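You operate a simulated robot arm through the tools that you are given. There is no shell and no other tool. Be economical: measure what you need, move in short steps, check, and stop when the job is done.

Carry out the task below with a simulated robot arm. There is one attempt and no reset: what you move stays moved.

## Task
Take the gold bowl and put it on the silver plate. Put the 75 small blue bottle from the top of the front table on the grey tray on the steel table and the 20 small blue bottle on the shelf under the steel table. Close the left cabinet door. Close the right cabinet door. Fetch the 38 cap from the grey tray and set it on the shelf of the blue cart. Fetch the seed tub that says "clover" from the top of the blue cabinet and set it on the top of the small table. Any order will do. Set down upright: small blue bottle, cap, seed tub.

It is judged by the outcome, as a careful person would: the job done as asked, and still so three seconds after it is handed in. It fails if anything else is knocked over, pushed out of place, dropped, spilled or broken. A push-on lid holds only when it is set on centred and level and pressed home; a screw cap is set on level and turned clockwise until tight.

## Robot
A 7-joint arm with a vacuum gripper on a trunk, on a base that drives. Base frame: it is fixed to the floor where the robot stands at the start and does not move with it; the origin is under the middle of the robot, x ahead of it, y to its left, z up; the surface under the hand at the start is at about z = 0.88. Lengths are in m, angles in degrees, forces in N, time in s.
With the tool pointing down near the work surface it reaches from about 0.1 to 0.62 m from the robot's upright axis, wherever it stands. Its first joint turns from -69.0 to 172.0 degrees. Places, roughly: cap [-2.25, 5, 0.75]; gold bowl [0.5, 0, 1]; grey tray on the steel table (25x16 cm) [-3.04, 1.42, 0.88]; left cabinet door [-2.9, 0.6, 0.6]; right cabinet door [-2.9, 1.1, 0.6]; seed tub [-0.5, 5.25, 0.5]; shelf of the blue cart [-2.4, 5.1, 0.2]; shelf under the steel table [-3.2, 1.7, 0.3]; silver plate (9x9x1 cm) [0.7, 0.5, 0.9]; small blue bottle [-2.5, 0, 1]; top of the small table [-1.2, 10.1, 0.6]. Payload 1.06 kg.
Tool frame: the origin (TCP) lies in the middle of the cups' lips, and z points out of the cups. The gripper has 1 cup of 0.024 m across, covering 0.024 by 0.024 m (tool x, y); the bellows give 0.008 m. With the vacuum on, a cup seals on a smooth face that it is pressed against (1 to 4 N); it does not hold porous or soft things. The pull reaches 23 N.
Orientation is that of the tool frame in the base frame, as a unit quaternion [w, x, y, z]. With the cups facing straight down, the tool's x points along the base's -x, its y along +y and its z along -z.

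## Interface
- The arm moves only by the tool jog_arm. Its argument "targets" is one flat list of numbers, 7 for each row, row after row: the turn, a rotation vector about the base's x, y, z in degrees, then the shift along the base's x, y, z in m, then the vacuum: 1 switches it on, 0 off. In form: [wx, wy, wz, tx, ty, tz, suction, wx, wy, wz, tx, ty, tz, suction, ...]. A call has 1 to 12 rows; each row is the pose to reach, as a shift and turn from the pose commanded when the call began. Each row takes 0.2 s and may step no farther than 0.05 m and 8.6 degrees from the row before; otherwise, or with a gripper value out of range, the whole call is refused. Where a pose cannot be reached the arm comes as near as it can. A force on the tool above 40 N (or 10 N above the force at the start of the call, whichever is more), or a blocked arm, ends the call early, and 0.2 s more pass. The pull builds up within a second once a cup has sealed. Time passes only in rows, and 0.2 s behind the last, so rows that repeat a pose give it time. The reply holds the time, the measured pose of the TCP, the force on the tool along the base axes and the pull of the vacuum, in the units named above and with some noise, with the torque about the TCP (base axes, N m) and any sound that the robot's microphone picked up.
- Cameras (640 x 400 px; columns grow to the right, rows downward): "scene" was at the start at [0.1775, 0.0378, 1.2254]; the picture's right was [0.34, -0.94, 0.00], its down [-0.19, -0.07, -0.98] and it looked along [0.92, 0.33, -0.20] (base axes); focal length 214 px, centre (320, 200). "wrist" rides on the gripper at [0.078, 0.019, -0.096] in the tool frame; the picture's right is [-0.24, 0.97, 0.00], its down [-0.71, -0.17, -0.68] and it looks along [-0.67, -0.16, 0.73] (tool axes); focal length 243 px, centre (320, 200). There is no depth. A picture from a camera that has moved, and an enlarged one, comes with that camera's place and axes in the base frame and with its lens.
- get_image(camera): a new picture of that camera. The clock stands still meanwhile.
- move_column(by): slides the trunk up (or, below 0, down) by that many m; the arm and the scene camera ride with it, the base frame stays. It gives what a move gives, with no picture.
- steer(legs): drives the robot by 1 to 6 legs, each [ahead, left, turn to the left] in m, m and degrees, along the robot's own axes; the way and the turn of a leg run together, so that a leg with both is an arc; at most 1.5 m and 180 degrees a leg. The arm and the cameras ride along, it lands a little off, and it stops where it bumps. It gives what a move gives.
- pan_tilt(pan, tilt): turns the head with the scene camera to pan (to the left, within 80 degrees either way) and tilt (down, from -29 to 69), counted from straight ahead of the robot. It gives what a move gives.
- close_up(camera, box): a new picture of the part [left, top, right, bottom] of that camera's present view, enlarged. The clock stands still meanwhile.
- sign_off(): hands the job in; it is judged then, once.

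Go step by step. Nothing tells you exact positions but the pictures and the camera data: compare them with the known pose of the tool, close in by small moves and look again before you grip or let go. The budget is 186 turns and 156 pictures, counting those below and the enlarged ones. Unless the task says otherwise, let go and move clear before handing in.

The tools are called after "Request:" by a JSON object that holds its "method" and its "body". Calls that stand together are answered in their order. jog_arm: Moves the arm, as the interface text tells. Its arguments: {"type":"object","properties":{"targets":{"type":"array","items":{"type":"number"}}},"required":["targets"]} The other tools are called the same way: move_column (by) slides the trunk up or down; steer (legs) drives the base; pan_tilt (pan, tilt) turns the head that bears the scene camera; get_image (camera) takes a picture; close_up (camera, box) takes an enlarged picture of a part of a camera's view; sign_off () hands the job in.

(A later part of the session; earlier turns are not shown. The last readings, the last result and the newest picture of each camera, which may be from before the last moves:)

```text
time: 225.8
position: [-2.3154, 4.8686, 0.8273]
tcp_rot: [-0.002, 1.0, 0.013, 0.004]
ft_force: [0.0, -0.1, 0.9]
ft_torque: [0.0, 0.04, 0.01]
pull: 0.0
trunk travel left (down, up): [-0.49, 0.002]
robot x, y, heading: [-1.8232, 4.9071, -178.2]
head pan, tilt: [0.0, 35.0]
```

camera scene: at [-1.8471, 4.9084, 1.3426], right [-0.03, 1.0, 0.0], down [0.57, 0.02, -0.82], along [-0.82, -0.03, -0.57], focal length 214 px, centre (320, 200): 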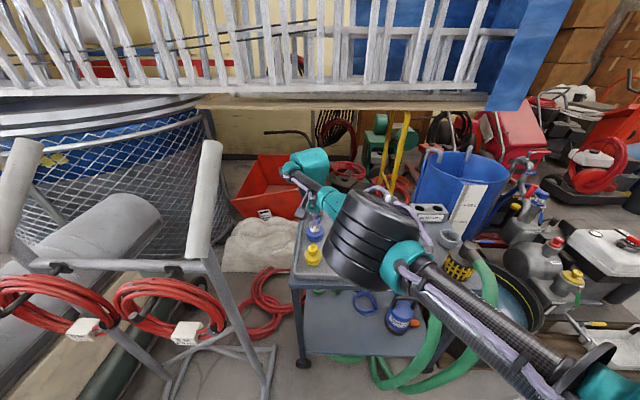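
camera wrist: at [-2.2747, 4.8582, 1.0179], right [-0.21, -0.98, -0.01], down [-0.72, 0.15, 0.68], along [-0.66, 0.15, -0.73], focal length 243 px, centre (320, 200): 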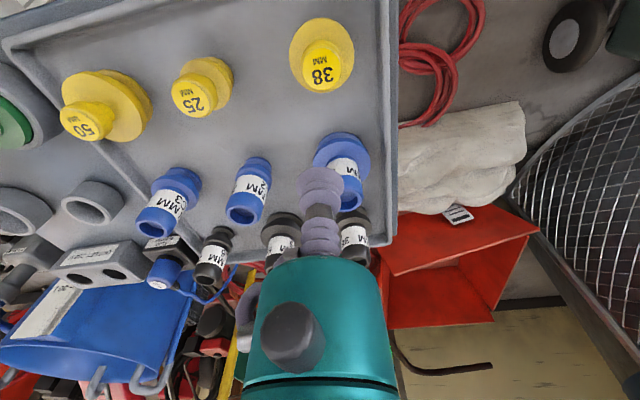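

Not sealed yet. Going down a few more millimetres.

Request:
{"method": "jog_arm", "body": {"targets": [0, 0, 0, 0, 0, -0.002, 1, 0, 0, 0, 0, 0, -0.004, 1, 0, 0, 0, 0, 0, -0.004, 1, 0, 0, 0, 0, 0, -0.004, 1]}}

Request:
{"method": "close_up", "body": {"camera": "wrist", "box": [240, 80, 400, 240]}}

```text
time: 226.8
position: [-2.3153, 4.8692, 0.8232]
tcp_rot: [-0.001, 1.0, 0.013, 0.004]
ft_force: [-0.2, 0.0, 0.6]
ft_torque: [0.0, 0.04, 0.01]
pull: 0.0
trunk travel left (down, up): [-0.49, 0.002]
robot x, y, heading: [-1.8242, 4.9111, -178.1]
head pan, tilt: [0.0, 35.0]
```

```text
2.50 times, centred on (320, 160) of wrist
camera zoom: at [-2.2388, 4.8507, 0.9202], right [-0.21, -0.98, -0.01], down [-0.72, 0.15, 0.68], along [-0.66, 0.15, -0.73], focal length 606 px, centre (320, 300)
```

zoom: 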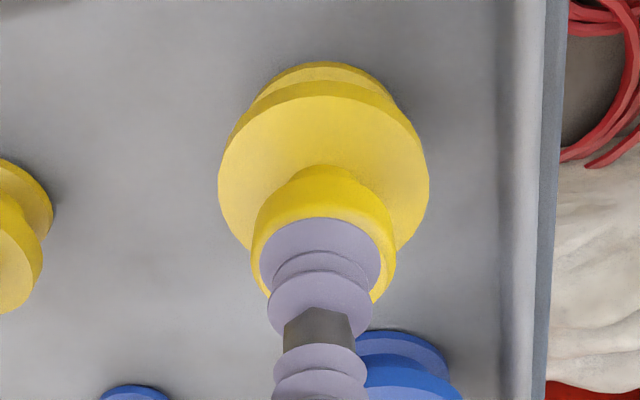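

Request:
{"method": "jog_arm", "body": {"targets": [0, 0, 0, 0, -0.001, -0.002, 1, 0, 0, 0, 0, -0.001, -0.004, 1, 0, 0, 0, 0, -0.001, -0.005, 1, 0, 0, 0, 0, -0.001, -0.005, 1]}}

```text
time: 227.8
position: [-2.3181, 4.8683, 0.8188]
tcp_rot: [-0.002, 1.0, 0.015, 0.005]
ft_force: [-0.2, 0.2, 0.6]
ft_torque: [-0.01, 0.0, -0.01]
pull: 0.0
trunk travel left (down, up): [-0.49, 0.002]
robot x, y, heading: [-1.8273, 4.9059, -178.1]
head pan, tilt: [0.0, 35.0]
```

Request:
{"method": "jog_arm", "body": {"targets": [0, 0, 0, 0.001, 0, -0.002, 1, 0, 0, 0, 0.001, 0, -0.004, 1, 0, 0, 0, 0.001, 0, -0.006, 1, 0, 0, 0, 0.001, 0, -0.006, 1]}}

Request:
{"method": "close_up", "body": {"camera": "wrist", "box": [240, 80, 400, 240]}}

```text
time: 228.8
position: [-2.3157, 4.8661, 0.8127]
tcp_rot: [-0.001, 1.0, 0.014, 0.006]
ft_force: [0.5, 0.4, 2.1]
ft_torque: [-0.01, 0.03, 0.0]
pull: 0.1
trunk travel left (down, up): [-0.49, 0.002]
robot x, y, heading: [-1.8239, 4.9116, -177.8]
head pan, tilt: [0.0, 35.0]
```

```text
2.50 times, centred on (320, 160) of wrist
camera zoom: at [-2.2377, 4.8494, 0.9092], right [-0.21, -0.98, -0.01], down [-0.72, 0.15, 0.68], along [-0.66, 0.15, -0.73], focal length 606 px, centre (320, 300)
```

zoom: 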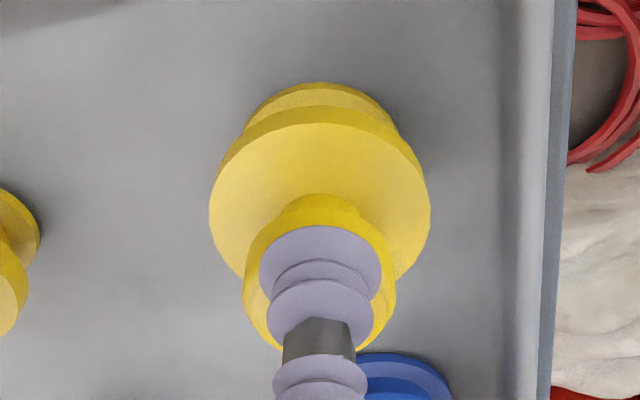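

Contact is at z ≈ 0.815, so the true centre is at about (-2.326, 4.870) and I'm 1 cm off in x. Lift slightly, shift and press again.

Request:
{"method": "jog_arm", "body": {"targets": [0, 0, 0, 0, 0, 0.012, 0, 0, 0, 0, -0.01, 0.003, 0.012, 0, 0, 0, 0, -0.01, 0.003, 0.006, 1, 0, 0, 0, -0.01, 0.003, 0.002, 1, 0, 0, 0, -0.01, 0.003, -0.001, 1, 0, 0, 0, -0.01, 0.003, -0.001, 1, 0, 0, 0, -0.01, 0.003, -0.001, 1]}}

Request:
{"method": "close_up", "body": {"camera": "wrist", "box": [240, 80, 400, 240]}}

```text
time: 230.4
position: [-2.3251, 4.8698, 0.8128]
tcp_rot: [-0.002, 1.0, 0.014, 0.003]
ft_force: [2.9, 0.9, 16.9]
ft_torque: [-0.03, 0.08, 0.04]
pull: 23.2
trunk travel left (down, up): [-0.49, 0.002]
robot x, y, heading: [-1.8229, 4.9074, -178.0]
head pan, tilt: [0.0, 35.0]
```

```text
2.50 times, centred on (320, 160) of wrist
camera zoom: at [-2.2473, 4.8529, 0.9092], right [-0.21, -0.98, 0.0], down [-0.72, 0.15, 0.68], along [-0.67, 0.14, -0.73], focal length 606 px, centre (320, 300)
```

zoom: 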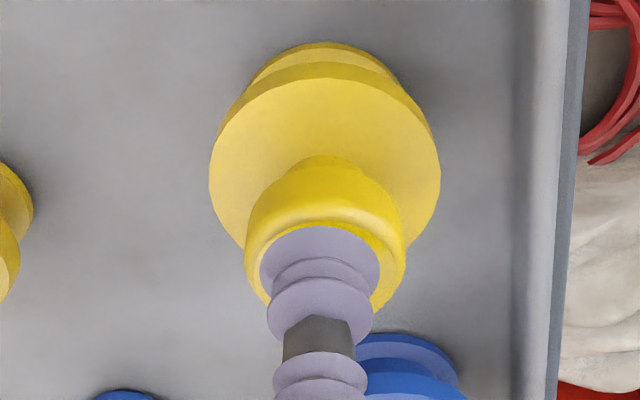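

Sealed. Lifting clear and backing off to view the cart shelf.

Request:
{"method": "jog_arm", "body": {"targets": [0, 0, 0, 0, 0, 0.02, 1, 0, 0, 0, 0, 0, 0.06, 1, 0, 0, 0, 0, 0, 0.1, 1, 0, 0, 0, 0, 0, 0.145, 1, 0, 0, 0, 0, 0, 0.18, 1, 0, 0, 0, 0, 0, 0.18, 1]}}

Request:
{"method": "steer", "body": {"legs": [[-0.45, 0, 0]]}}

Request:
{"method": "move_column", "body": {"by": -0.4}}

Request:
{"method": "pan_tilt", "body": {"pan": 0, "tilt": 25}}

Request:
{"method": "get_image", "body": {"camera": "scene"}}

```text
time: 231.8
position: [-2.3354, 4.8692, 0.9987]
tcp_rot: [0.008, 1.0, 0.008, -0.013]
ft_force: [0.6, 0.0, 0.5]
ft_torque: [0.03, -0.03, -0.01]
pull: 23.2
out of reach, approached as far as the arm can: row 5, 6
trunk travel left (down, up): [-0.49, 0.002]
robot x, y, heading: [-1.8308, 4.9076, -178.1]
head pan, tilt: [0.0, 35.0]
```

```text
time: 234.6
position: [-1.8818, 4.8836, 0.9985]
tcp_rot: [0.007, 1.0, 0.012, -0.013]
ft_force: [0.7, 1.1, -0.7]
ft_torque: [0.02, -0.02, 0.02]
pull: 23.2
trunk travel left (down, up): [-0.49, 0.002]
robot x, y, heading: [-1.373, 4.9265, -177.9]
head pan, tilt: [0.0, 35.0]
```

```text
time: 238.4
position: [-1.8821, 4.883, 0.5977]
tcp_rot: [0.008, 1.0, 0.012, -0.012]
ft_force: [-0.1, 0.0, -1.6]
ft_torque: [0.02, -0.03, 0.04]
pull: 23.2
trunk travel left (down, up): [-0.09, 0.402]
robot x, y, heading: [-1.3748, 4.9242, -178.0]
head pan, tilt: [0.0, 35.0]
```

```text
time: 239.1
position: [-1.8828, 4.8822, 0.5984]
tcp_rot: [0.007, 1.0, 0.012, -0.013]
ft_force: [0.1, 0.6, -0.3]
ft_torque: [0.0, -0.03, 0.03]
pull: 22.9
trunk travel left (down, up): [-0.09, 0.402]
robot x, y, heading: [-1.3681, 4.93, -178.0]
head pan, tilt: [0.0, 25.0]
```

```text
50 pictures are left
camera scene: at [-1.6308, 4.9155, 0.9288], right [-0.04, 1.0, 0.0], down [0.42, 0.02, -0.91], along [-0.91, -0.04, -0.42], focal length 214 px, centre (320, 200)
```

scene: 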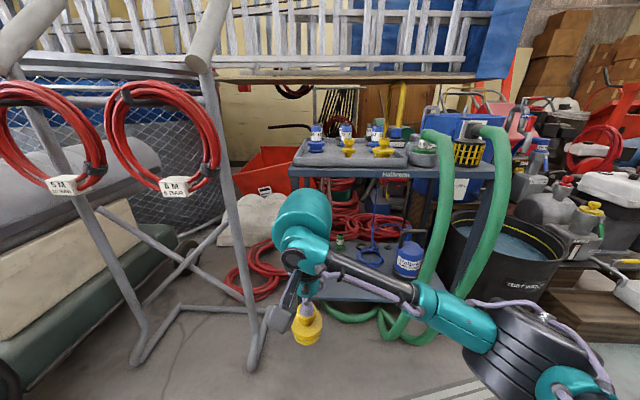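

Request:
{"method": "close_up", "body": {"camera": "scene", "box": [260, 160, 500, 320]}}

```text
2.50 times, centred on (380, 240) of scene
camera zoom: at [-1.6308, 4.9155, 0.9288], right [-0.04, 1.0, 0.0], down [0.42, 0.02, -0.91], along [-0.91, -0.04, -0.42], focal length 536 px, centre (170, 100)
```

zoom: 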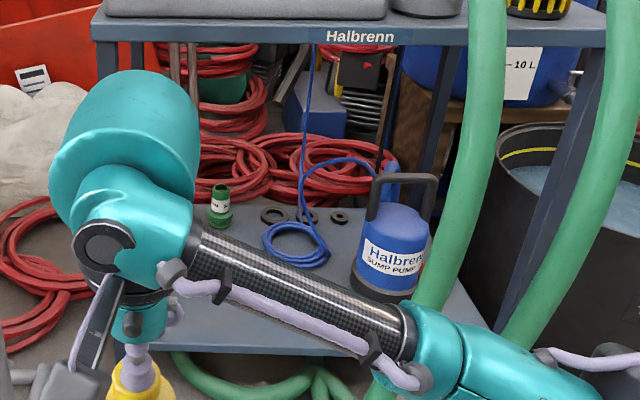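

The shelf is at z ≈ 0.23 with its front edge at x ≈ -2.235; its front-left area is free, but the green hose hangs on the right. I'll approach from the left at an angle so the elbow stays clear of the hose.

Request:
{"method": "move_column", "body": {"by": -0.085}}

Request:
{"method": "steer", "body": {"legs": [[0, 0.27, 0], [0, 0, -30], [0.15, 0.08, 0]]}}

Request:
{"method": "jog_arm", "body": {"targets": [0.4, -0.7, 0, 0, 0.03, -0.035, 1, 0.8, -1.5, 0, 0, 0.06, -0.07, 1, 0.8, -1.5, 0, 0, 0.09, -0.105, 1, 0.8, -1.5, 0, 0, 0.11, -0.14, 1, 0.8, -1.5, 0, 0, 0.11, -0.14, 1]}}

Request:
{"method": "pan_tilt", "body": {"pan": 0, "tilt": 35}}

Request:
{"method": "get_image", "body": {"camera": "scene"}}

```text
time: 240.3
position: [-1.883, 4.8827, 0.5133]
tcp_rot: [0.007, 1.0, 0.012, -0.012]
ft_force: [0.0, 0.4, 0.1]
ft_torque: [0.01, -0.04, 0.03]
pull: 22.8
trunk travel left (down, up): [-0.005, 0.487]
robot x, y, heading: [-1.3724, 4.9252, -177.6]
head pan, tilt: [0.0, 25.0]
```

```text
time: 245.9
position: [-1.9939, 4.8708, 0.5133]
tcp_rot: [0.004, 0.969, -0.247, -0.014]
ft_force: [0.5, 0.1, -0.8]
ft_torque: [0.02, 0.0, 0.0]
pull: 22.5
trunk travel left (down, up): [-0.005, 0.487]
robot x, y, heading: [-1.5329, 4.6529, 152.1]
head pan, tilt: [0.0, 25.0]
```

```text
time: 247.1
position: [-1.9939, 4.9819, 0.3758]
tcp_rot: [-0.007, 0.969, -0.248, -0.003]
ft_force: [0.2, -0.4, -0.5]
ft_torque: [0.02, -0.02, 0.01]
pull: 23.1
trunk travel left (down, up): [-0.005, 0.487]
robot x, y, heading: [-1.5311, 4.6516, 152.3]
head pan, tilt: [0.0, 25.0]
```

```text
time: 247.8
position: [-1.9933, 4.9813, 0.3737]
tcp_rot: [-0.006, 0.969, -0.248, -0.003]
ft_force: [-0.5, -0.2, -0.6]
ft_torque: [0.01, 0.02, 0.02]
pull: 22.7
trunk travel left (down, up): [-0.005, 0.487]
robot x, y, heading: [-1.5316, 4.655, 152.2]
head pan, tilt: [0.0, 35.0]
```

```text
48 pictures are left
camera scene: at [-1.7746, 4.7814, 0.8364], right [0.47, 0.88, 0.0], down [0.51, -0.27, -0.82], along [-0.72, 0.38, -0.57], focal length 214 px, centre (320, 200)
```

scene: 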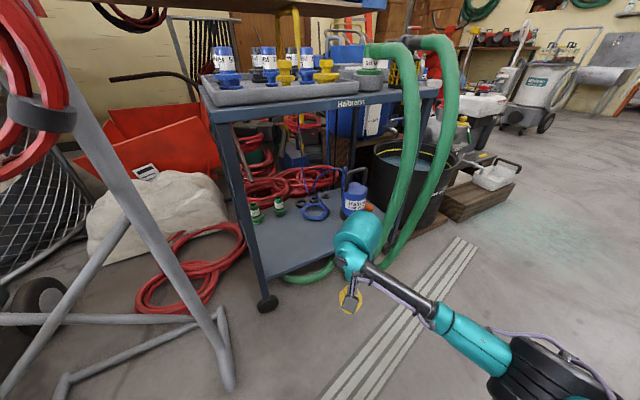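

Request:
{"method": "jog_arm", "body": {"targets": [0, 0, 0, 0, -0.04, -0.01, 1, 0, 0, 0, 0, -0.08, -0.02, 1, 0, 0, 0, 0, -0.08, -0.02, 1]}}

Request:
{"method": "steer", "body": {"legs": [[0.283, 0.042, 0]]}}

Request:
{"method": "get_image", "body": {"camera": "scene"}}

Request:
{"method": "get_image", "body": {"camera": "wrist"}}

```text
time: 248.6
position: [-1.9935, 4.9, 0.3518]
tcp_rot: [-0.006, 0.969, -0.248, -0.002]
ft_force: [0.3, -0.5, -0.9]
ft_torque: [-0.02, 0.01, 0.01]
pull: 22.8
trunk travel left (down, up): [-0.005, 0.487]
robot x, y, heading: [-1.5282, 4.6494, 152.1]
head pan, tilt: [0.0, 35.0]
```

```text
time: 250.6
position: [-2.2571, 4.9928, 0.3528]
tcp_rot: [-0.006, 0.969, -0.246, -0.002]
ft_force: [0.5, -0.2, -0.5]
ft_torque: [-0.02, -0.01, -0.02]
pull: 22.4
trunk travel left (down, up): [-0.005, 0.487]
robot x, y, heading: [-1.7942, 4.7453, 152.5]
head pan, tilt: [0.0, 35.0]
```

```text
47 pictures are left
camera scene: at [-2.039, 4.8748, 0.8364], right [0.46, 0.89, 0.0], down [0.51, -0.27, -0.82], along [-0.73, 0.38, -0.57], focal length 214 px, centre (320, 200)
```

scene: 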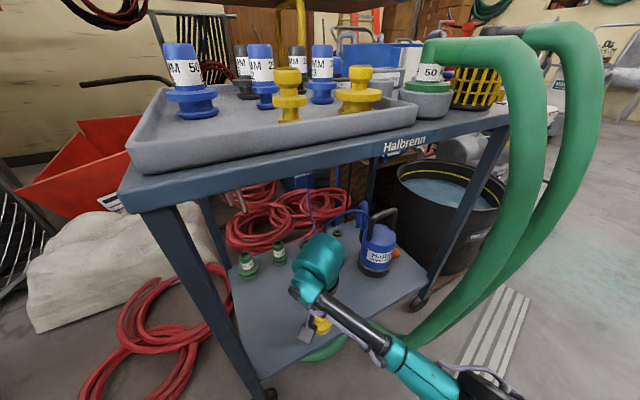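

```text
46 pictures are left
camera wrist: at [-2.1992, 4.9376, 0.4479], right [-0.67, -0.74, -0.01], down [-0.54, 0.48, 0.69], along [-0.51, 0.47, -0.72], focal length 243 px, centre (320, 200)
```

wrist: 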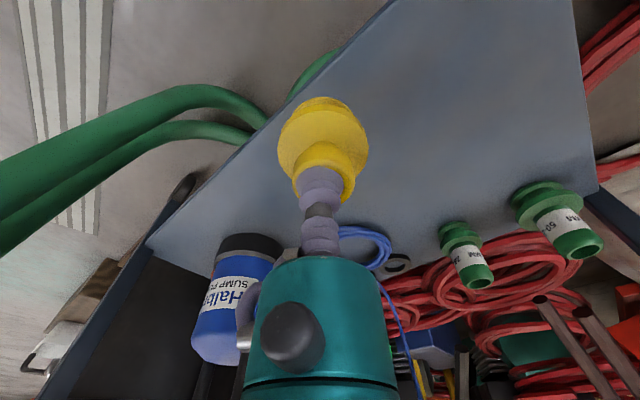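

Request:
{"method": "jog_arm", "body": {"targets": [-0.4, 0, 0, -0.03, -0.004, 0, 1, -0.7, 0, 0, -0.063, -0.008, 0, 1, -0.7, 0, 0, -0.063, -0.008, -0.025, 1, -0.7, 0, 0, -0.063, -0.008, -0.045, 1, -0.7, 0, 0, -0.063, -0.008, -0.045, 1]}}

Request:
{"method": "get_image", "body": {"camera": "wrist"}}

```text
time: 251.8
position: [-2.322, 4.984, 0.3094]
tcp_rot: [0.0, 0.969, -0.246, -0.001]
ft_force: [1.0, -0.1, -0.7]
ft_torque: [0.0, 0.01, -0.03]
pull: 22.8
trunk travel left (down, up): [-0.005, 0.487]
robot x, y, heading: [-1.7896, 4.7469, 152.4]
head pan, tilt: [0.0, 35.0]
```

```text
45 pictures are left
camera wrist: at [-2.2624, 4.9305, 0.4046], right [-0.67, -0.74, 0.0], down [-0.54, 0.49, 0.69], along [-0.51, 0.46, -0.73], focal length 243 px, centre (320, 200)
```

wrist: 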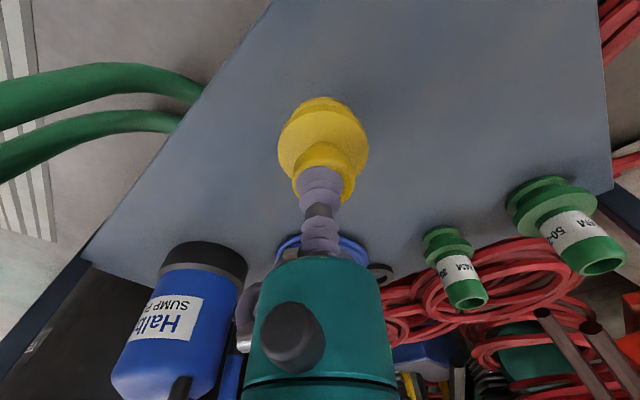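

Request:
{"method": "jog_arm", "body": {"targets": [0, 0, 0, 0, 0, -0.005, 1, 0, 0, 0, 0, 0, -0.01, 1, 0, 0, 0, 0, 0, -0.01, 1]}}

```text
time: 252.6
position: [-2.3227, 4.9854, 0.2969]
tcp_rot: [0.0, 0.969, -0.246, 0.0]
ft_force: [0.3, 0.6, -1.0]
ft_torque: [-0.02, -0.01, 0.04]
pull: 23.0
trunk travel left (down, up): [-0.005, 0.487]
robot x, y, heading: [-1.7927, 4.7467, 152.3]
head pan, tilt: [0.0, 35.0]
```

Request:
{"method": "jog_arm", "body": {"targets": [0, 0, 0, 0, 0, -0.004, 1, 0, 0, 0, 0, 0, -0.007, 1, 0, 0, 0, 0, 0, -0.007, 1]}}

Request:
{"method": "close_up", "body": {"camera": "wrist", "box": [240, 60, 400, 180]}}

```text
time: 253.4
position: [-2.3224, 4.9851, 0.2905]
tcp_rot: [-0.001, 0.969, -0.247, -0.001]
ft_force: [0.2, 1.6, -0.6]
ft_torque: [-0.03, 0.02, -0.02]
pull: 23.1
trunk travel left (down, up): [-0.005, 0.487]
robot x, y, heading: [-1.7913, 4.744, 152.2]
head pan, tilt: [0.0, 35.0]
```

```text
3.33 times, centred on (320, 120) of wrist
camera zoom: at [-2.2627, 4.9306, 0.3864], right [-0.67, -0.74, 0.0], down [-0.54, 0.49, 0.69], along [-0.51, 0.46, -0.73], focal length 809 px, centre (320, 467)
```

zoom: 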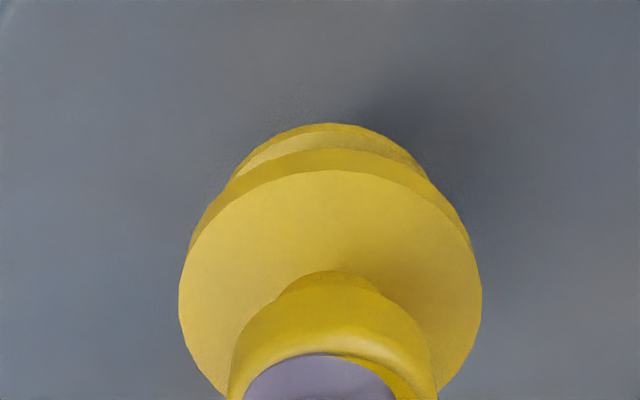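

Request:
{"method": "jog_arm", "body": {"targets": [0, 0, 0, 0, 0, -0.003, 1, 0, 0, 0, 0, 0, -0.006, 1, 0, 0, 0, 0, 0, -0.006, 1]}}

```text
time: 254.2
position: [-2.3221, 4.9853, 0.284]
tcp_rot: [0.0, 0.969, -0.246, -0.002]
ft_force: [-0.9, -1.3, -0.8]
ft_torque: [0.04, -0.01, 0.04]
pull: 23.0
trunk travel left (down, up): [-0.005, 0.487]
robot x, y, heading: [-1.7936, 4.7468, 152.5]
head pan, tilt: [0.0, 35.0]
```

Request:
{"method": "jog_arm", "body": {"targets": [0, 0, 0, 0, 0, -0.003, 1, 0, 0, 0, 0, 0, -0.006, 1, 0, 0, 0, 0, 0, -0.006, 1]}}

```text
time: 255.0
position: [-2.3206, 4.9851, 0.2786]
tcp_rot: [0.0, 0.969, -0.247, -0.001]
ft_force: [0.0, 1.0, -0.1]
ft_torque: [0.02, -0.02, 0.0]
pull: 22.5
trunk travel left (down, up): [-0.005, 0.487]
robot x, y, heading: [-1.7933, 4.7469, 152.2]
head pan, tilt: [0.0, 35.0]
```

Request:
{"method": "jog_arm", "body": {"targets": [0, 0, 0, 0, 0, -0.003, 1, 0, 0, 0, 0, 0, -0.006, 1, 0, 0, 0, 0, 0, -0.006, 1]}}

Request:
{"method": "close_up", "body": {"camera": "wrist", "box": [240, 60, 400, 180]}}

```text
time: 255.8
position: [-2.3208, 4.9854, 0.2739]
tcp_rot: [0.0, 0.969, -0.246, -0.001]
ft_force: [0.1, -0.4, -0.8]
ft_torque: [-0.01, -0.02, 0.01]
pull: 22.7
trunk travel left (down, up): [-0.005, 0.487]
robot x, y, heading: [-1.7982, 4.7444, 152.5]
head pan, tilt: [0.0, 35.0]
```

```text
3.33 times, centred on (320, 120) of wrist
camera zoom: at [-2.262, 4.9306, 0.3687], right [-0.67, -0.74, 0.0], down [-0.54, 0.49, 0.69], along [-0.51, 0.46, -0.73], focal length 809 px, centre (320, 467)
```

zoom: 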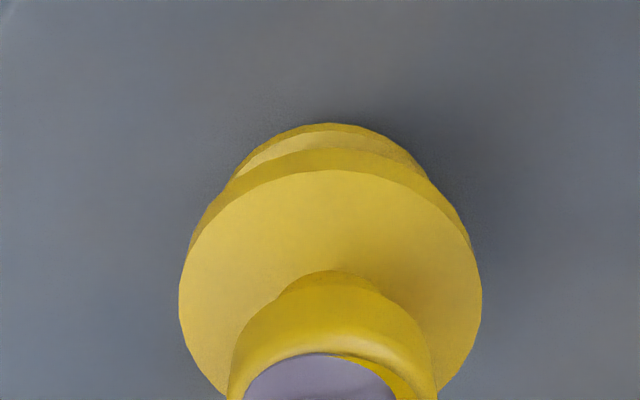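

Request:
{"method": "jog_arm", "body": {"targets": [0, 0, 0, 0, 0, -0.003, 1, 0, 0, 0, 0, 0, -0.006, 1, 0, 0, 0, 0, 0, -0.007, 1, 0, 0, 0, 0, 0, -0.007, 1]}}

```text
time: 256.8
position: [-2.3217, 4.9841, 0.267]
tcp_rot: [0.0, 0.969, -0.247, -0.002]
ft_force: [-0.6, 0.4, 8.5]
ft_torque: [-0.02, 0.02, -0.04]
pull: 23.2
trunk travel left (down, up): [-0.005, 0.487]
robot x, y, heading: [-1.7972, 4.7445, 152.4]
head pan, tilt: [0.0, 35.0]
```

Contact on the shelf. Releasing and lifting.

Request:
{"method": "jog_arm", "body": {"targets": [0, 0, 0, 0, 0, 0.003, 0, 0, 0, 0, 0, 0, 0.003, 0, 0, 0, 0, 0, 0, 0.003, 0, 0, 0, 0, 0, 0, 0.008, 0, 0, 0, 0, 0, 0, 0.03, 0, 0, 0, 0, 0, 0, 0.07, 0, 0, 0, 0, 0, 0, 0.1, 0]}}

Request:
{"method": "get_image", "body": {"camera": "wrist"}}

```text
time: 258.4
position: [-2.3189, 4.9847, 0.3645]
tcp_rot: [0.0, 0.969, -0.246, -0.001]
ft_force: [0.1, 0.4, -0.3]
ft_torque: [0.0, 0.01, -0.03]
pull: 0.1
trunk travel left (down, up): [-0.005, 0.487]
robot x, y, heading: [-1.7972, 4.7445, 152.2]
head pan, tilt: [0.0, 35.0]
```

```text
42 pictures are left
camera wrist: at [-2.2601, 4.9305, 0.4616], right [-0.67, -0.74, 0.0], down [-0.54, 0.49, 0.69], along [-0.51, 0.46, -0.73], focal length 243 px, centre (320, 200)
```

wrist: 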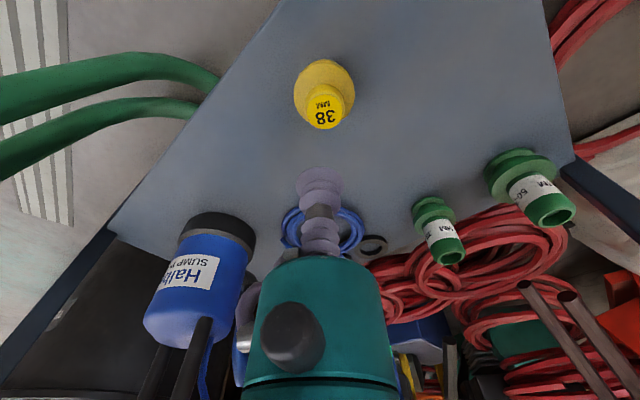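

The cap stands upright on the cart shelf. I'll back straight out, raise the trunk and turn toward the blue cabinet.

Request:
{"method": "steer", "body": {"legs": [[-0.266, -0.14, 0]]}}

Request:
{"method": "move_column", "body": {"by": 0.4}}

Request:
{"method": "steer", "body": {"legs": [[0, 0, -127]]}}

Request:
{"method": "get_image", "body": {"camera": "scene"}}

```text
time: 260.4
position: [-2.0156, 4.985, 0.3651]
tcp_rot: [-0.001, 0.97, -0.245, -0.001]
ft_force: [0.1, 0.0, -0.5]
ft_torque: [0.02, 0.02, -0.02]
pull: 0.1
trunk travel left (down, up): [-0.005, 0.487]
robot x, y, heading: [-1.4909, 4.7465, 152.4]
head pan, tilt: [0.0, 35.0]
```

```text
time: 264.3
position: [-2.0145, 4.9857, 0.765]
tcp_rot: [-0.001, 0.969, -0.246, -0.001]
ft_force: [-0.4, 0.8, -0.5]
ft_torque: [-0.01, 0.02, 0.01]
pull: 0.1
trunk travel left (down, up): [-0.405, 0.087]
robot x, y, heading: [-1.4906, 4.7467, 152.5]
head pan, tilt: [0.0, 35.0]
```

```text
time: 269.9
position: [-0.9855, 5.026, 0.7654]
tcp_rot: [0.001, -0.217, 0.976, 0.0]
ft_force: [0.4, 0.1, -0.1]
ft_torque: [-0.02, 0.03, 0.04]
pull: 0.0
trunk travel left (down, up): [-0.405, 0.087]
robot x, y, heading: [-1.4908, 4.7471, 25.9]
head pan, tilt: [0.0, 35.0]
```

```text
41 pictures are left
camera scene: at [-1.3461, 4.817, 1.2475], right [0.44, -0.9, 0.0], down [-0.52, -0.25, -0.82], along [0.74, 0.36, -0.57], focal length 214 px, centre (320, 200)
```

scene: 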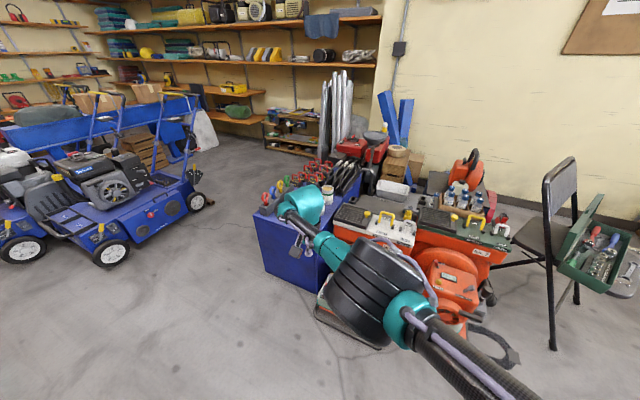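

Request:
{"method": "jog_arm", "body": {"targets": [0, 0, 0, 0, 0, 0.045, 0, 0, 0, 0, 0, 0, 0.09, 0, 0, 0, 0, 0, 0, 0.135, 0, 0, 0, 0, 0, 0, 0.18, 0, 0, 0, 0, 0, 0, 0.225, 0, 0, 0, 0, 0, 0, 0.27, 0, 0, 0, 0, 0, 0, 0.315, 0, 0, 0, 0, 0, 0, 0.36, 0]}}

Request:
{"method": "pan_tilt", "body": {"pan": 0, "tilt": 30}}

Request:
{"method": "close_up", "body": {"camera": "scene", "box": [200, 150, 440, 310]}}

```text
time: 271.7
position: [-0.9846, 5.0182, 1.1269]
tcp_rot: [0.001, -0.216, 0.976, 0.002]
ft_force: [-0.7, -0.8, 0.4]
ft_torque: [0.03, 0.01, -0.03]
pull: 0.1
out of reach, approached as far as the arm can: row 8
trunk travel left (down, up): [-0.405, 0.087]
robot x, y, heading: [-1.4894, 4.7463, 25.9]
head pan, tilt: [0.0, 35.0]
```

```text
time: 272.4
position: [-0.9852, 5.0186, 1.126]
tcp_rot: [0.001, -0.216, 0.976, 0.0]
ft_force: [0.4, -0.8, -0.2]
ft_torque: [0.0, 0.02, 0.0]
pull: 0.1
trunk travel left (down, up): [-0.405, 0.087]
robot x, y, heading: [-1.4903, 4.7461, 25.8]
head pan, tilt: [0.0, 30.0]
```

```text
2.50 times, centred on (320, 230) of scene
camera zoom: at [-1.344, 4.8181, 1.2552], right [0.44, -0.9, 0.0], down [-0.45, -0.22, -0.87], along [0.78, 0.38, -0.5], focal length 536 px, centre (320, 125)
```

zoom: 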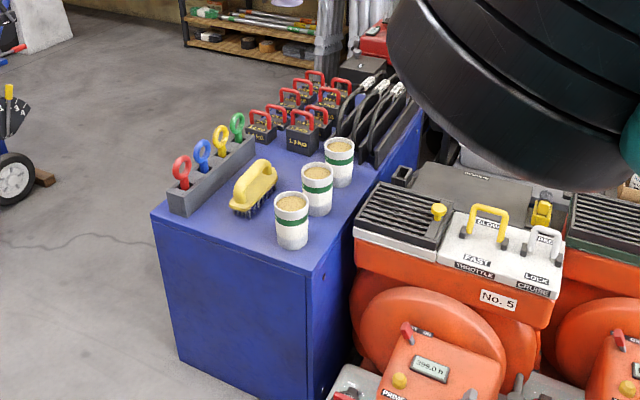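

Three seed tubs stand on the blue cabinet. I'll drive closer and use the wrist camera to read them.

Request:
{"method": "steer", "body": {"legs": [[0.44, 0.068, 0]]}}

Request:
{"method": "get_image", "body": {"camera": "wrist"}}

Request:
{"method": "close_up", "body": {"camera": "scene", "box": [220, 180, 440, 330]}}

```text
time: 275.0
position: [-0.6268, 5.271, 1.1255]
tcp_rot: [0.001, -0.218, 0.976, 0.0]
ft_force: [0.4, 0.0, -0.3]
ft_torque: [0.0, 0.02, 0.0]
pull: 0.1
trunk travel left (down, up): [-0.405, 0.087]
robot x, y, heading: [-1.1312, 4.9985, 26.1]
head pan, tilt: [0.0, 30.0]
```

```text
39 pictures are left
camera wrist: at [-0.7069, 5.2545, 1.2215], right [-0.2, 0.98, 0.0], down [0.71, 0.15, 0.69], along [0.67, 0.14, -0.73], focal length 243 px, centre (320, 200)
```

wrist: 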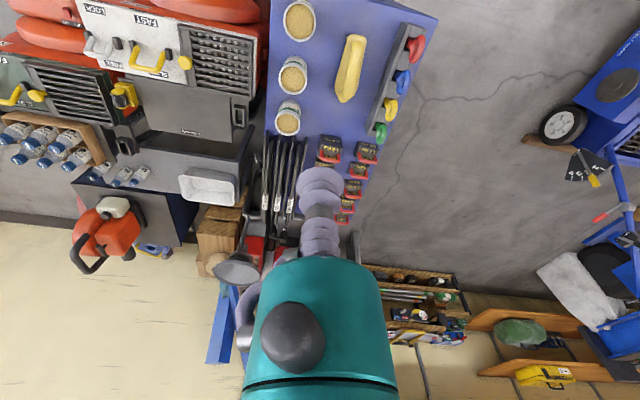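

```text
2.67 times, centred on (330, 255) of scene
camera zoom: at [-0.9853, 5.0688, 1.2552], right [0.44, -0.9, 0.0], down [-0.45, -0.22, -0.87], along [0.78, 0.38, -0.5], focal length 572 px, centre (293, 53)
```

zoom: 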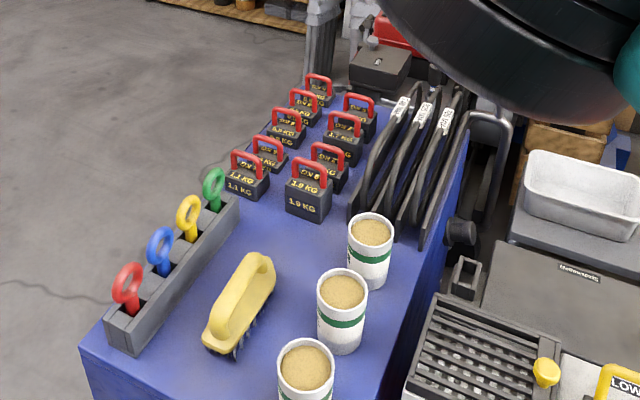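

Request:
{"method": "close_up", "body": {"camera": "wrist", "box": [260, 0, 380, 140]}}

```text
2.86 times, centred on (320, 70) of wrist
camera zoom: at [-0.7069, 5.2545, 1.2215], right [-0.2, 0.98, 0.0], down [0.71, 0.15, 0.69], along [0.67, 0.14, -0.73], focal length 693 px, centre (320, 571)
```

zoom: 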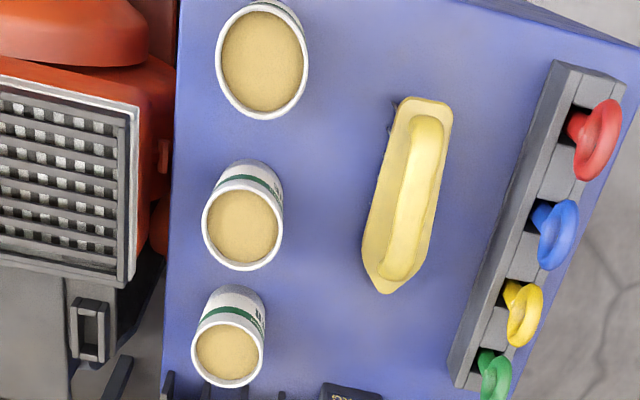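

The tubs' lettering faces the north-west side, away from this view. I'll move around to that side to read it.

Request:
{"method": "steer", "body": {"legs": [[0, 0.65, 0], [0, 0, -55]]}}

Request:
{"method": "pan_tilt", "body": {"pan": 5, "tilt": 30}}

Request:
{"method": "get_image", "body": {"camera": "scene"}}

```text
time: 283.6
position: [-0.9023, 5.3091, 1.1271]
tcp_rot: [0.002, 0.263, 0.965, -0.001]
ft_force: [0.0, -0.4, 0.2]
ft_torque: [0.0, 0.02, -0.02]
pull: 0.1
trunk travel left (down, up): [-0.405, 0.087]
robot x, y, heading: [-1.4105, 5.5705, -29.7]
head pan, tilt: [0.0, 30.0]
```

```text
time: 284.3
position: [-0.9033, 5.3102, 1.1264]
tcp_rot: [0.003, 0.263, 0.965, -0.001]
ft_force: [0.7, 0.2, -0.6]
ft_torque: [-0.02, 0.0, -0.01]
pull: 0.0
trunk travel left (down, up): [-0.405, 0.087]
robot x, y, heading: [-1.4151, 5.5669, -29.6]
head pan, tilt: [5.0, 30.0]
```

```text
36 pictures are left
camera scene: at [-1.269, 5.4991, 1.2553], right [-0.42, -0.91, 0.0], down [-0.45, 0.21, -0.87], along [0.79, -0.36, -0.5], focal length 214 px, centre (320, 200)
```

scene: 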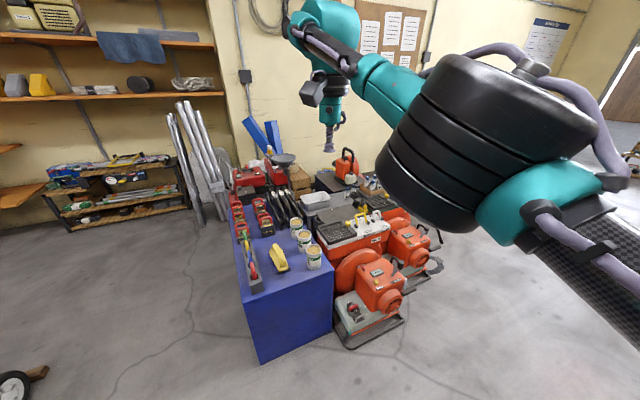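

Request:
{"method": "close_up", "body": {"camera": "scene", "box": [270, 205, 350, 275]}}

```text
5.71 times, centred on (310, 240) of scene
camera zoom: at [-1.269, 5.4991, 1.2553], right [-0.42, -0.91, 0.0], down [-0.45, 0.21, -0.87], along [0.79, -0.36, -0.5], focal length 1226 px, centre (377, -29)
```

zoom: 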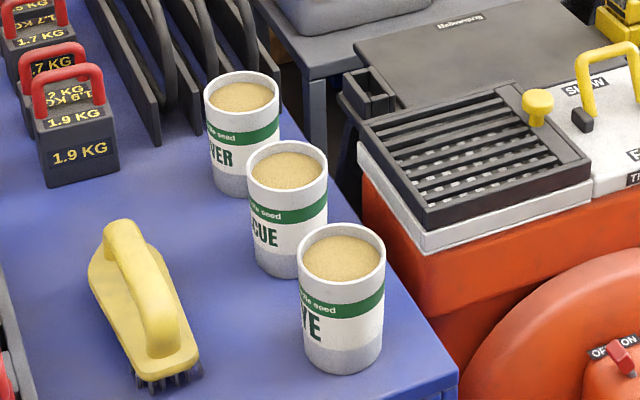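

The farthest tub reads "...VER", so it's the clover tub at about (-0.397, 5.229); the others are fescue and rye. I'll drive within reach and lower the trunk.

Request:
{"method": "steer", "body": {"legs": [[0.507, 0.05, 0]]}}

Request:
{"method": "move_column", "body": {"by": -0.22}}

Request:
{"method": "jog_arm", "body": {"targets": [0, 0, 0, 0.01, 0.03, 0, 0, 0, 0, 0, 0.02, 0.06, 0, 0, 0, 0, 0, 0.03, 0.09, 0, 0, 0, 0, 0, 0.04, 0.125, 0, 0, 0, 0, 0, 0.04, 0.125, 0, 0]}}

Request:
{"method": "get_image", "body": {"camera": "wrist"}}

Request:
{"method": "get_image", "body": {"camera": "scene"}}

```text
time: 287.3
position: [-0.4337, 5.1017, 1.1253]
tcp_rot: [0.001, 0.264, 0.965, 0.0]
ft_force: [-0.3, 0.2, 0.5]
ft_torque: [-0.02, 0.04, 0.02]
pull: 0.1
trunk travel left (down, up): [-0.405, 0.087]
robot x, y, heading: [-0.9438, 5.3621, -29.8]
head pan, tilt: [5.0, 30.0]
```

```text
time: 289.6
position: [-0.4079, 5.0862, 0.7966]
tcp_rot: [-0.105, 0.263, 0.959, 0.027]
ft_force: [-0.3, -0.2, 0.6]
ft_torque: [-0.02, 0.04, -0.01]
pull: 0.1
trunk travel left (down, up): [-0.185, 0.307]
robot x, y, heading: [-0.9452, 5.3643, -29.7]
head pan, tilt: [5.0, 30.0]
```

```text
time: 290.8
position: [-0.4006, 5.1734, 0.807]
tcp_rot: [-0.105, 0.262, 0.959, 0.028]
ft_force: [-0.4, -0.2, 0.6]
ft_torque: [0.0, 0.0, -0.01]
pull: 0.0
out of reach, approached as far as the arm can: row 1, 2, 3, 4, 5
trunk travel left (down, up): [-0.185, 0.307]
robot x, y, heading: [-0.9413, 5.3587, -29.8]
head pan, tilt: [5.0, 30.0]
```

```text
34 pictures are left
camera wrist: at [-0.439, 5.2176, 0.9181], right [0.69, 0.72, -0.05], down [0.64, -0.57, 0.52], along [0.34, -0.39, -0.85], focal length 243 px, centre (320, 200)
```

wrist: 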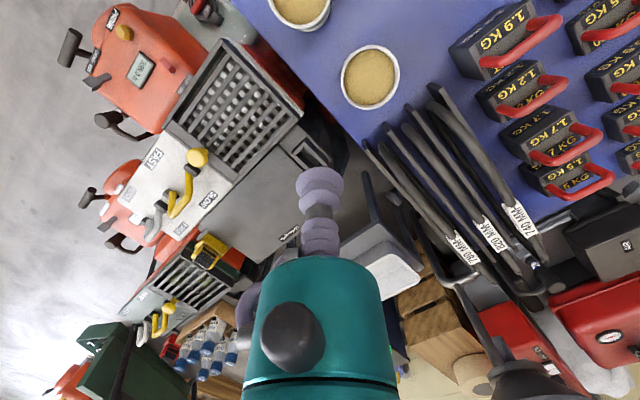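

```text
33 pictures are left
camera scene: at [-0.7483, 5.2603, 1.0298], right [-0.42, -0.91, 0.0], down [-0.45, 0.21, -0.87], along [0.79, -0.36, -0.5], focal length 214 px, centre (320, 200)
```

scene: 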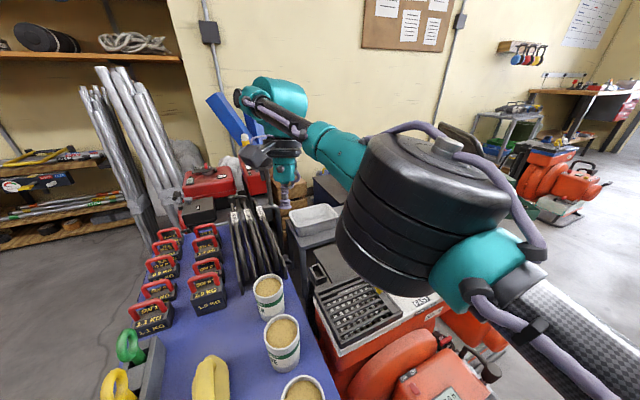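

The trunk move tilted the tool by about 12°. I'll level it again while moving over the clover tub at (-0.393, 5.231).

Request:
{"method": "jog_arm", "body": {"targets": [-2.1, -3.6, 0, 0.002, 0.02, -0.01, 0, -4.2, -7.2, 0, 0.005, 0.04, -0.03, 0, -6.3, -10.8, 0, 0.007, 0.057, -0.06, 0, -6.3, -10.8, 0, 0.007, 0.057, -0.09, 0, -6.3, -10.8, 0, 0.007, 0.057, -0.09, 0]}}

Request:
{"method": "get_image", "body": {"camera": "wrist"}}

```text
time: 292.0
position: [-0.3911, 5.2288, 0.7178]
tcp_rot: [-0.001, 0.264, 0.964, -0.001]
ft_force: [0.4, 0.8, 0.3]
ft_torque: [0.04, 0.01, 0.03]
pull: 0.2
trunk travel left (down, up): [-0.185, 0.307]
robot x, y, heading: [-0.9443, 5.3576, -29.8]
head pan, tilt: [5.0, 30.0]
```

```text
32 pictures are left
camera wrist: at [-0.45, 5.2859, 0.8131], right [0.7, 0.72, 0.0], down [0.52, -0.51, 0.69], along [0.49, -0.48, -0.73], focal length 243 px, centre (320, 200)
```

wrist: 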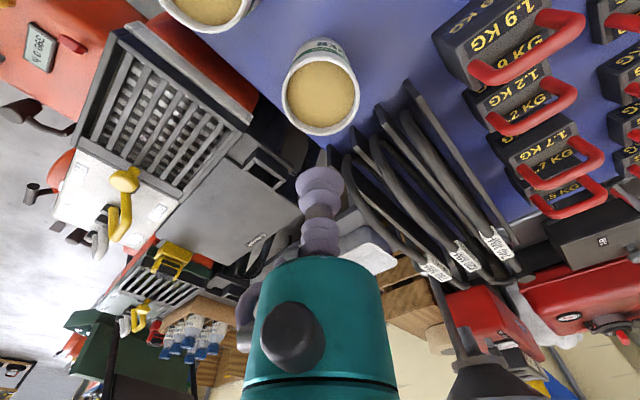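

Tub centre confirmed at (-0.394, 5.231). The top looks like seed fill, but a gentle press with the vacuum will tell whether it holds.

Request:
{"method": "jog_arm", "body": {"targets": [0, 0, 0, -0.002, 0.002, -0.04, 0, 0, 0, 0, -0.002, 0.002, -0.08, 0, 0, 0, 0, -0.002, 0.002, -0.105, 0, 0, 0, 0, -0.002, 0.002, -0.105, 0]}}

Request:
{"method": "close_up", "body": {"camera": "wrist", "box": [240, 80, 400, 240]}}

```text
time: 293.0
position: [-0.3928, 5.2308, 0.6117]
tcp_rot: [-0.001, 0.265, 0.964, -0.001]
ft_force: [0.7, 0.7, -0.5]
ft_torque: [0.0, -0.02, 0.01]
pull: 0.2
trunk travel left (down, up): [-0.185, 0.307]
robot x, y, heading: [-0.9435, 5.3647, -29.4]
head pan, tilt: [5.0, 30.0]
```

```text
2.50 times, centred on (320, 160) of wrist
camera zoom: at [-0.4511, 5.2863, 0.7084], right [0.7, 0.72, 0.0], down [0.52, -0.51, 0.69], along [0.49, -0.48, -0.73], focal length 606 px, centre (320, 300)
```

zoom: 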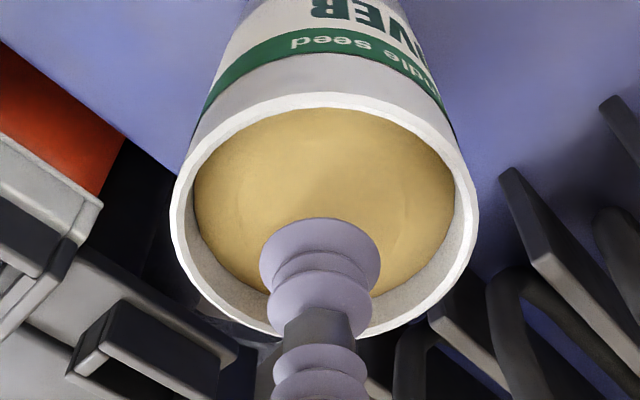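

Request:
{"method": "jog_arm", "body": {"targets": [0, 0, 0, 0, 0, -0.006, 1, 0, 0, 0, 0, 0, -0.012, 1, 0, 0, 0, 0, 0, -0.016, 1, 0, 0, 0, 0, 0, -0.016, 1, 0, 0, 0, 0, 0, -0.016, 1]}}

```text
time: 294.2
position: [-0.3926, 5.2318, 0.5973]
tcp_rot: [0.001, 0.264, 0.965, -0.001]
ft_force: [-3.8, -1.5, 16.6]
ft_torque: [-0.03, 0.07, 0.0]
pull: 22.8
trunk travel left (down, up): [-0.185, 0.307]
robot x, y, heading: [-0.9445, 5.3611, -29.8]
head pan, tilt: [5.0, 30.0]
```

It sealed with full pull. Lifting straight up.

Request:
{"method": "jog_arm", "body": {"targets": [0, 0, 0, 0, 0, 0.02, 1, 0, 0, 0, 0, 0, 0.05, 1, 0, 0, 0, 0, 0, 0.09, 1, 0, 0, 0, 0, 0, 0.13, 1, 0, 0, 0, 0, 0, 0.17, 1, 0, 0, 0, 0, 0, 0.2, 1, 0, 0, 0, 0, 0, 0.2, 1]}}

Request:
{"method": "get_image", "body": {"camera": "scene"}}

```text
time: 295.8
position: [-0.3913, 5.2311, 0.7982]
tcp_rot: [-0.001, 0.264, 0.965, -0.001]
ft_force: [-0.1, -0.1, -1.5]
ft_torque: [0.01, -0.01, -0.01]
pull: 23.2
trunk travel left (down, up): [-0.185, 0.307]
robot x, y, heading: [-0.9457, 5.3621, -29.7]
head pan, tilt: [5.0, 30.0]
```

```text
30 pictures are left
camera scene: at [-0.7482, 5.2602, 1.0298], right [-0.42, -0.91, 0.0], down [-0.45, 0.21, -0.87], along [0.79, -0.36, -0.5], focal length 214 px, centre (320, 200)
```

scene: 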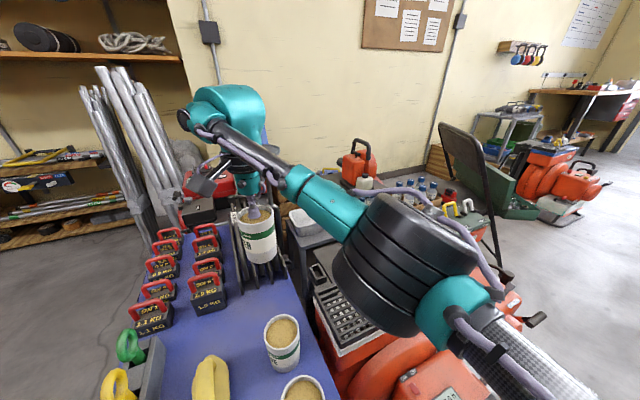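

Tub held level. I'll back away and turn to face +y toward the small table.

Request:
{"method": "steer", "body": {"legs": [[-0.55, 0, 0], [0, 0, 118]]}}

Request:
{"method": "pan_tilt", "body": {"pan": 10, "tilt": 15}}

Request:
{"method": "get_image", "body": {"camera": "scene"}}

```text
time: 303.8
position: [-1.5553, 6.186, 0.7982]
tcp_rot: [0.0, -0.684, 0.729, -0.001]
ft_force: [-0.8, 0.0, -0.5]
ft_torque: [0.02, 0.0, -0.02]
pull: 22.8
trunk travel left (down, up): [-0.185, 0.307]
robot x, y, heading: [-1.4209, 5.6339, 87.6]
head pan, tilt: [5.0, 30.0]
```

```text
time: 304.6
position: [-1.5562, 6.1869, 0.7972]
tcp_rot: [0.0, -0.685, 0.729, -0.001]
ft_force: [0.3, -0.4, -1.2]
ft_torque: [-0.02, -0.03, 0.0]
pull: 23.0
trunk travel left (down, up): [-0.185, 0.307]
robot x, y, heading: [-1.4248, 5.6328, 87.4]
head pan, tilt: [10.0, 15.0]
```

```text
29 pictures are left
camera scene: at [-1.4278, 5.859, 1.054], right [0.99, 0.13, 0.0], down [0.03, -0.26, -0.97], along [-0.12, 0.96, -0.26], focal length 214 px, centre (320, 200)
```

scene: 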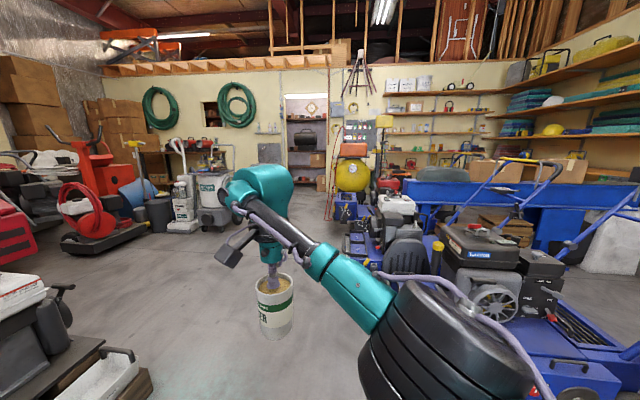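

Request:
{"method": "close_up", "body": {"camera": "scene", "box": [270, 100, 450, 240]}}

```text
2.86 times, centred on (360, 170) of scene
camera zoom: at [-1.4278, 5.859, 1.054], right [0.99, 0.13, 0.0], down [0.03, -0.26, -0.97], along [-0.12, 0.96, -0.26], focal length 613 px, centre (206, 286)
```

zoom: 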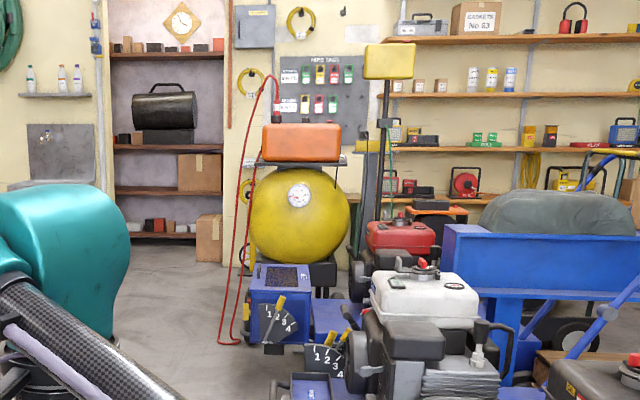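

Request:
{"method": "steer", "body": {"legs": [[0.3, 0.6, 0], [1.5, 0, 0]]}}

Request:
{"method": "pan_tilt", "body": {"pan": -25, "tilt": 15}}

Request:
{"method": "get_image", "body": {"camera": "scene"}}

```text
time: 310.0
position: [-2.1159, 6.506, 0.7973]
tcp_rot: [0.0, -0.682, 0.731, 0.0]
ft_force: [1.0, -0.2, -2.8]
ft_torque: [-0.02, -0.01, -0.01]
pull: 23.0
trunk travel left (down, up): [-0.185, 0.307]
robot x, y, heading: [-1.986, 5.9482, 86.9]
head pan, tilt: [10.0, 15.0]
stopped in leg 1: the robot was blocked; the commanded pose is now the measured one
```

```text
time: 311.0
position: [-2.1158, 6.5066, 0.7977]
tcp_rot: [0.0, -0.682, 0.731, 0.0]
ft_force: [0.2, -0.2, -1.0]
ft_torque: [0.0, -0.02, 0.01]
pull: 22.8
trunk travel left (down, up): [-0.185, 0.307]
robot x, y, heading: [-1.986, 5.9527, 87.2]
head pan, tilt: [-25.0, 15.0]
```

```text
27 pictures are left
camera scene: at [-1.9351, 6.167, 1.054], right [0.88, -0.47, 0.0], down [-0.12, -0.23, -0.97], along [0.45, 0.85, -0.26], focal length 214 px, centre (320, 200)
```

scene: 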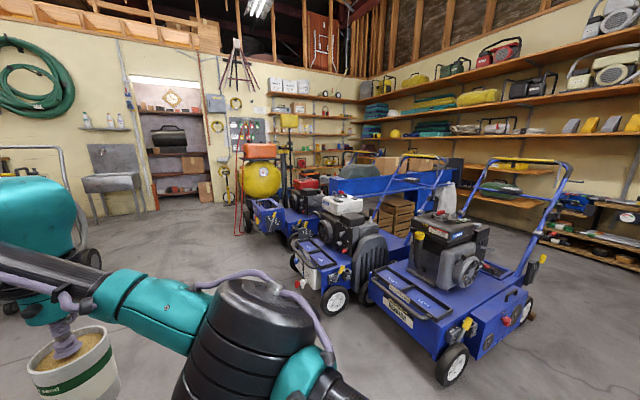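

The base bumped the timber block on the left. I'll shift right and continue ahead.

Request:
{"method": "steer", "body": {"legs": [[0, -0.15, 0], [1.4, 0, 0]]}}

Request:
{"method": "get_image", "body": {"camera": "scene"}}

```text
time: 319.5
position: [-1.8941, 7.8835, 0.7969]
tcp_rot: [0.0, -0.682, 0.731, -0.001]
ft_force: [0.4, 0.7, -1.7]
ft_torque: [0.0, -0.01, -0.05]
pull: 22.6
trunk travel left (down, up): [-0.185, 0.307]
robot x, y, heading: [-1.767, 7.3347, 86.8]
head pan, tilt: [-25.0, 15.0]
```

```text
26 pictures are left
camera scene: at [-1.7131, 7.5449, 1.054], right [0.88, -0.47, 0.0], down [-0.12, -0.23, -0.97], along [0.46, 0.85, -0.26], focal length 214 px, centre (320, 200)
```

scene: 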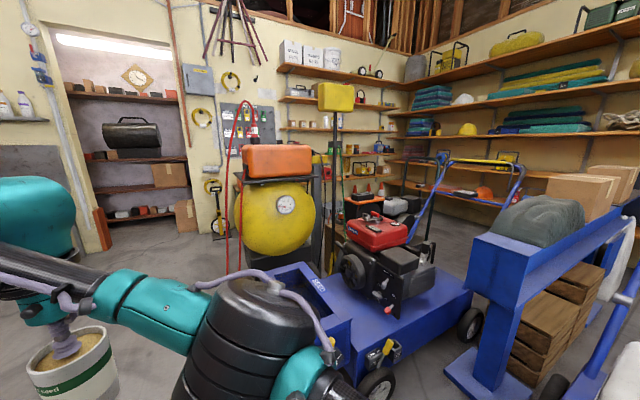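

Request:
{"method": "steer", "body": {"legs": [[1.3, 0.15, 0]]}}

Request:
{"method": "pan_tilt", "body": {"pan": -35, "tilt": 20}}

Request:
{"method": "get_image", "body": {"camera": "scene"}}

```text
time: 325.0
position: [-1.9201, 9.0375, 0.797]
tcp_rot: [0.001, -0.665, 0.747, 0.0]
ft_force: [-0.2, 0.6, -1.3]
ft_torque: [0.0, 0.02, -0.02]
pull: 22.7
trunk travel left (down, up): [-0.185, 0.307]
robot x, y, heading: [-1.8187, 8.4768, 84.0]
head pan, tilt: [-25.0, 15.0]
stopped in leg 1: the robot was blocked; the commanded pose is now the measured one
```

```text
time: 325.7
position: [-1.9209, 9.0381, 0.7975]
tcp_rot: [0.001, -0.665, 0.747, 0.0]
ft_force: [0.4, -0.7, -2.3]
ft_torque: [0.0, -0.04, -0.01]
pull: 23.0
trunk travel left (down, up): [-0.185, 0.307]
robot x, y, heading: [-1.8183, 8.4783, 84.1]
head pan, tilt: [-35.0, 20.0]
```

```text
25 pictures are left
camera scene: at [-1.7436, 8.6814, 1.0459], right [0.76, -0.65, 0.0], down [-0.22, -0.26, -0.94], along [0.62, 0.71, -0.34], focal length 214 px, centre (320, 200)
```

scene: 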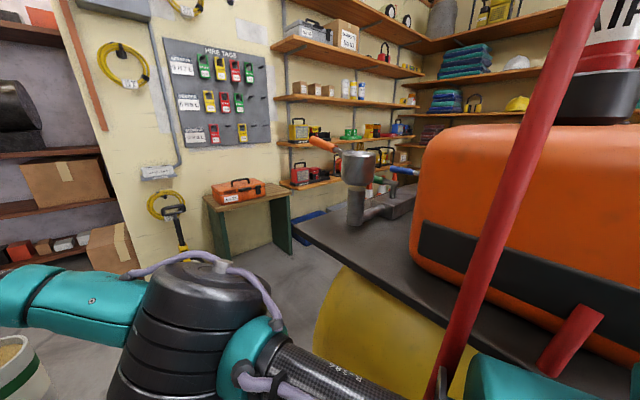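

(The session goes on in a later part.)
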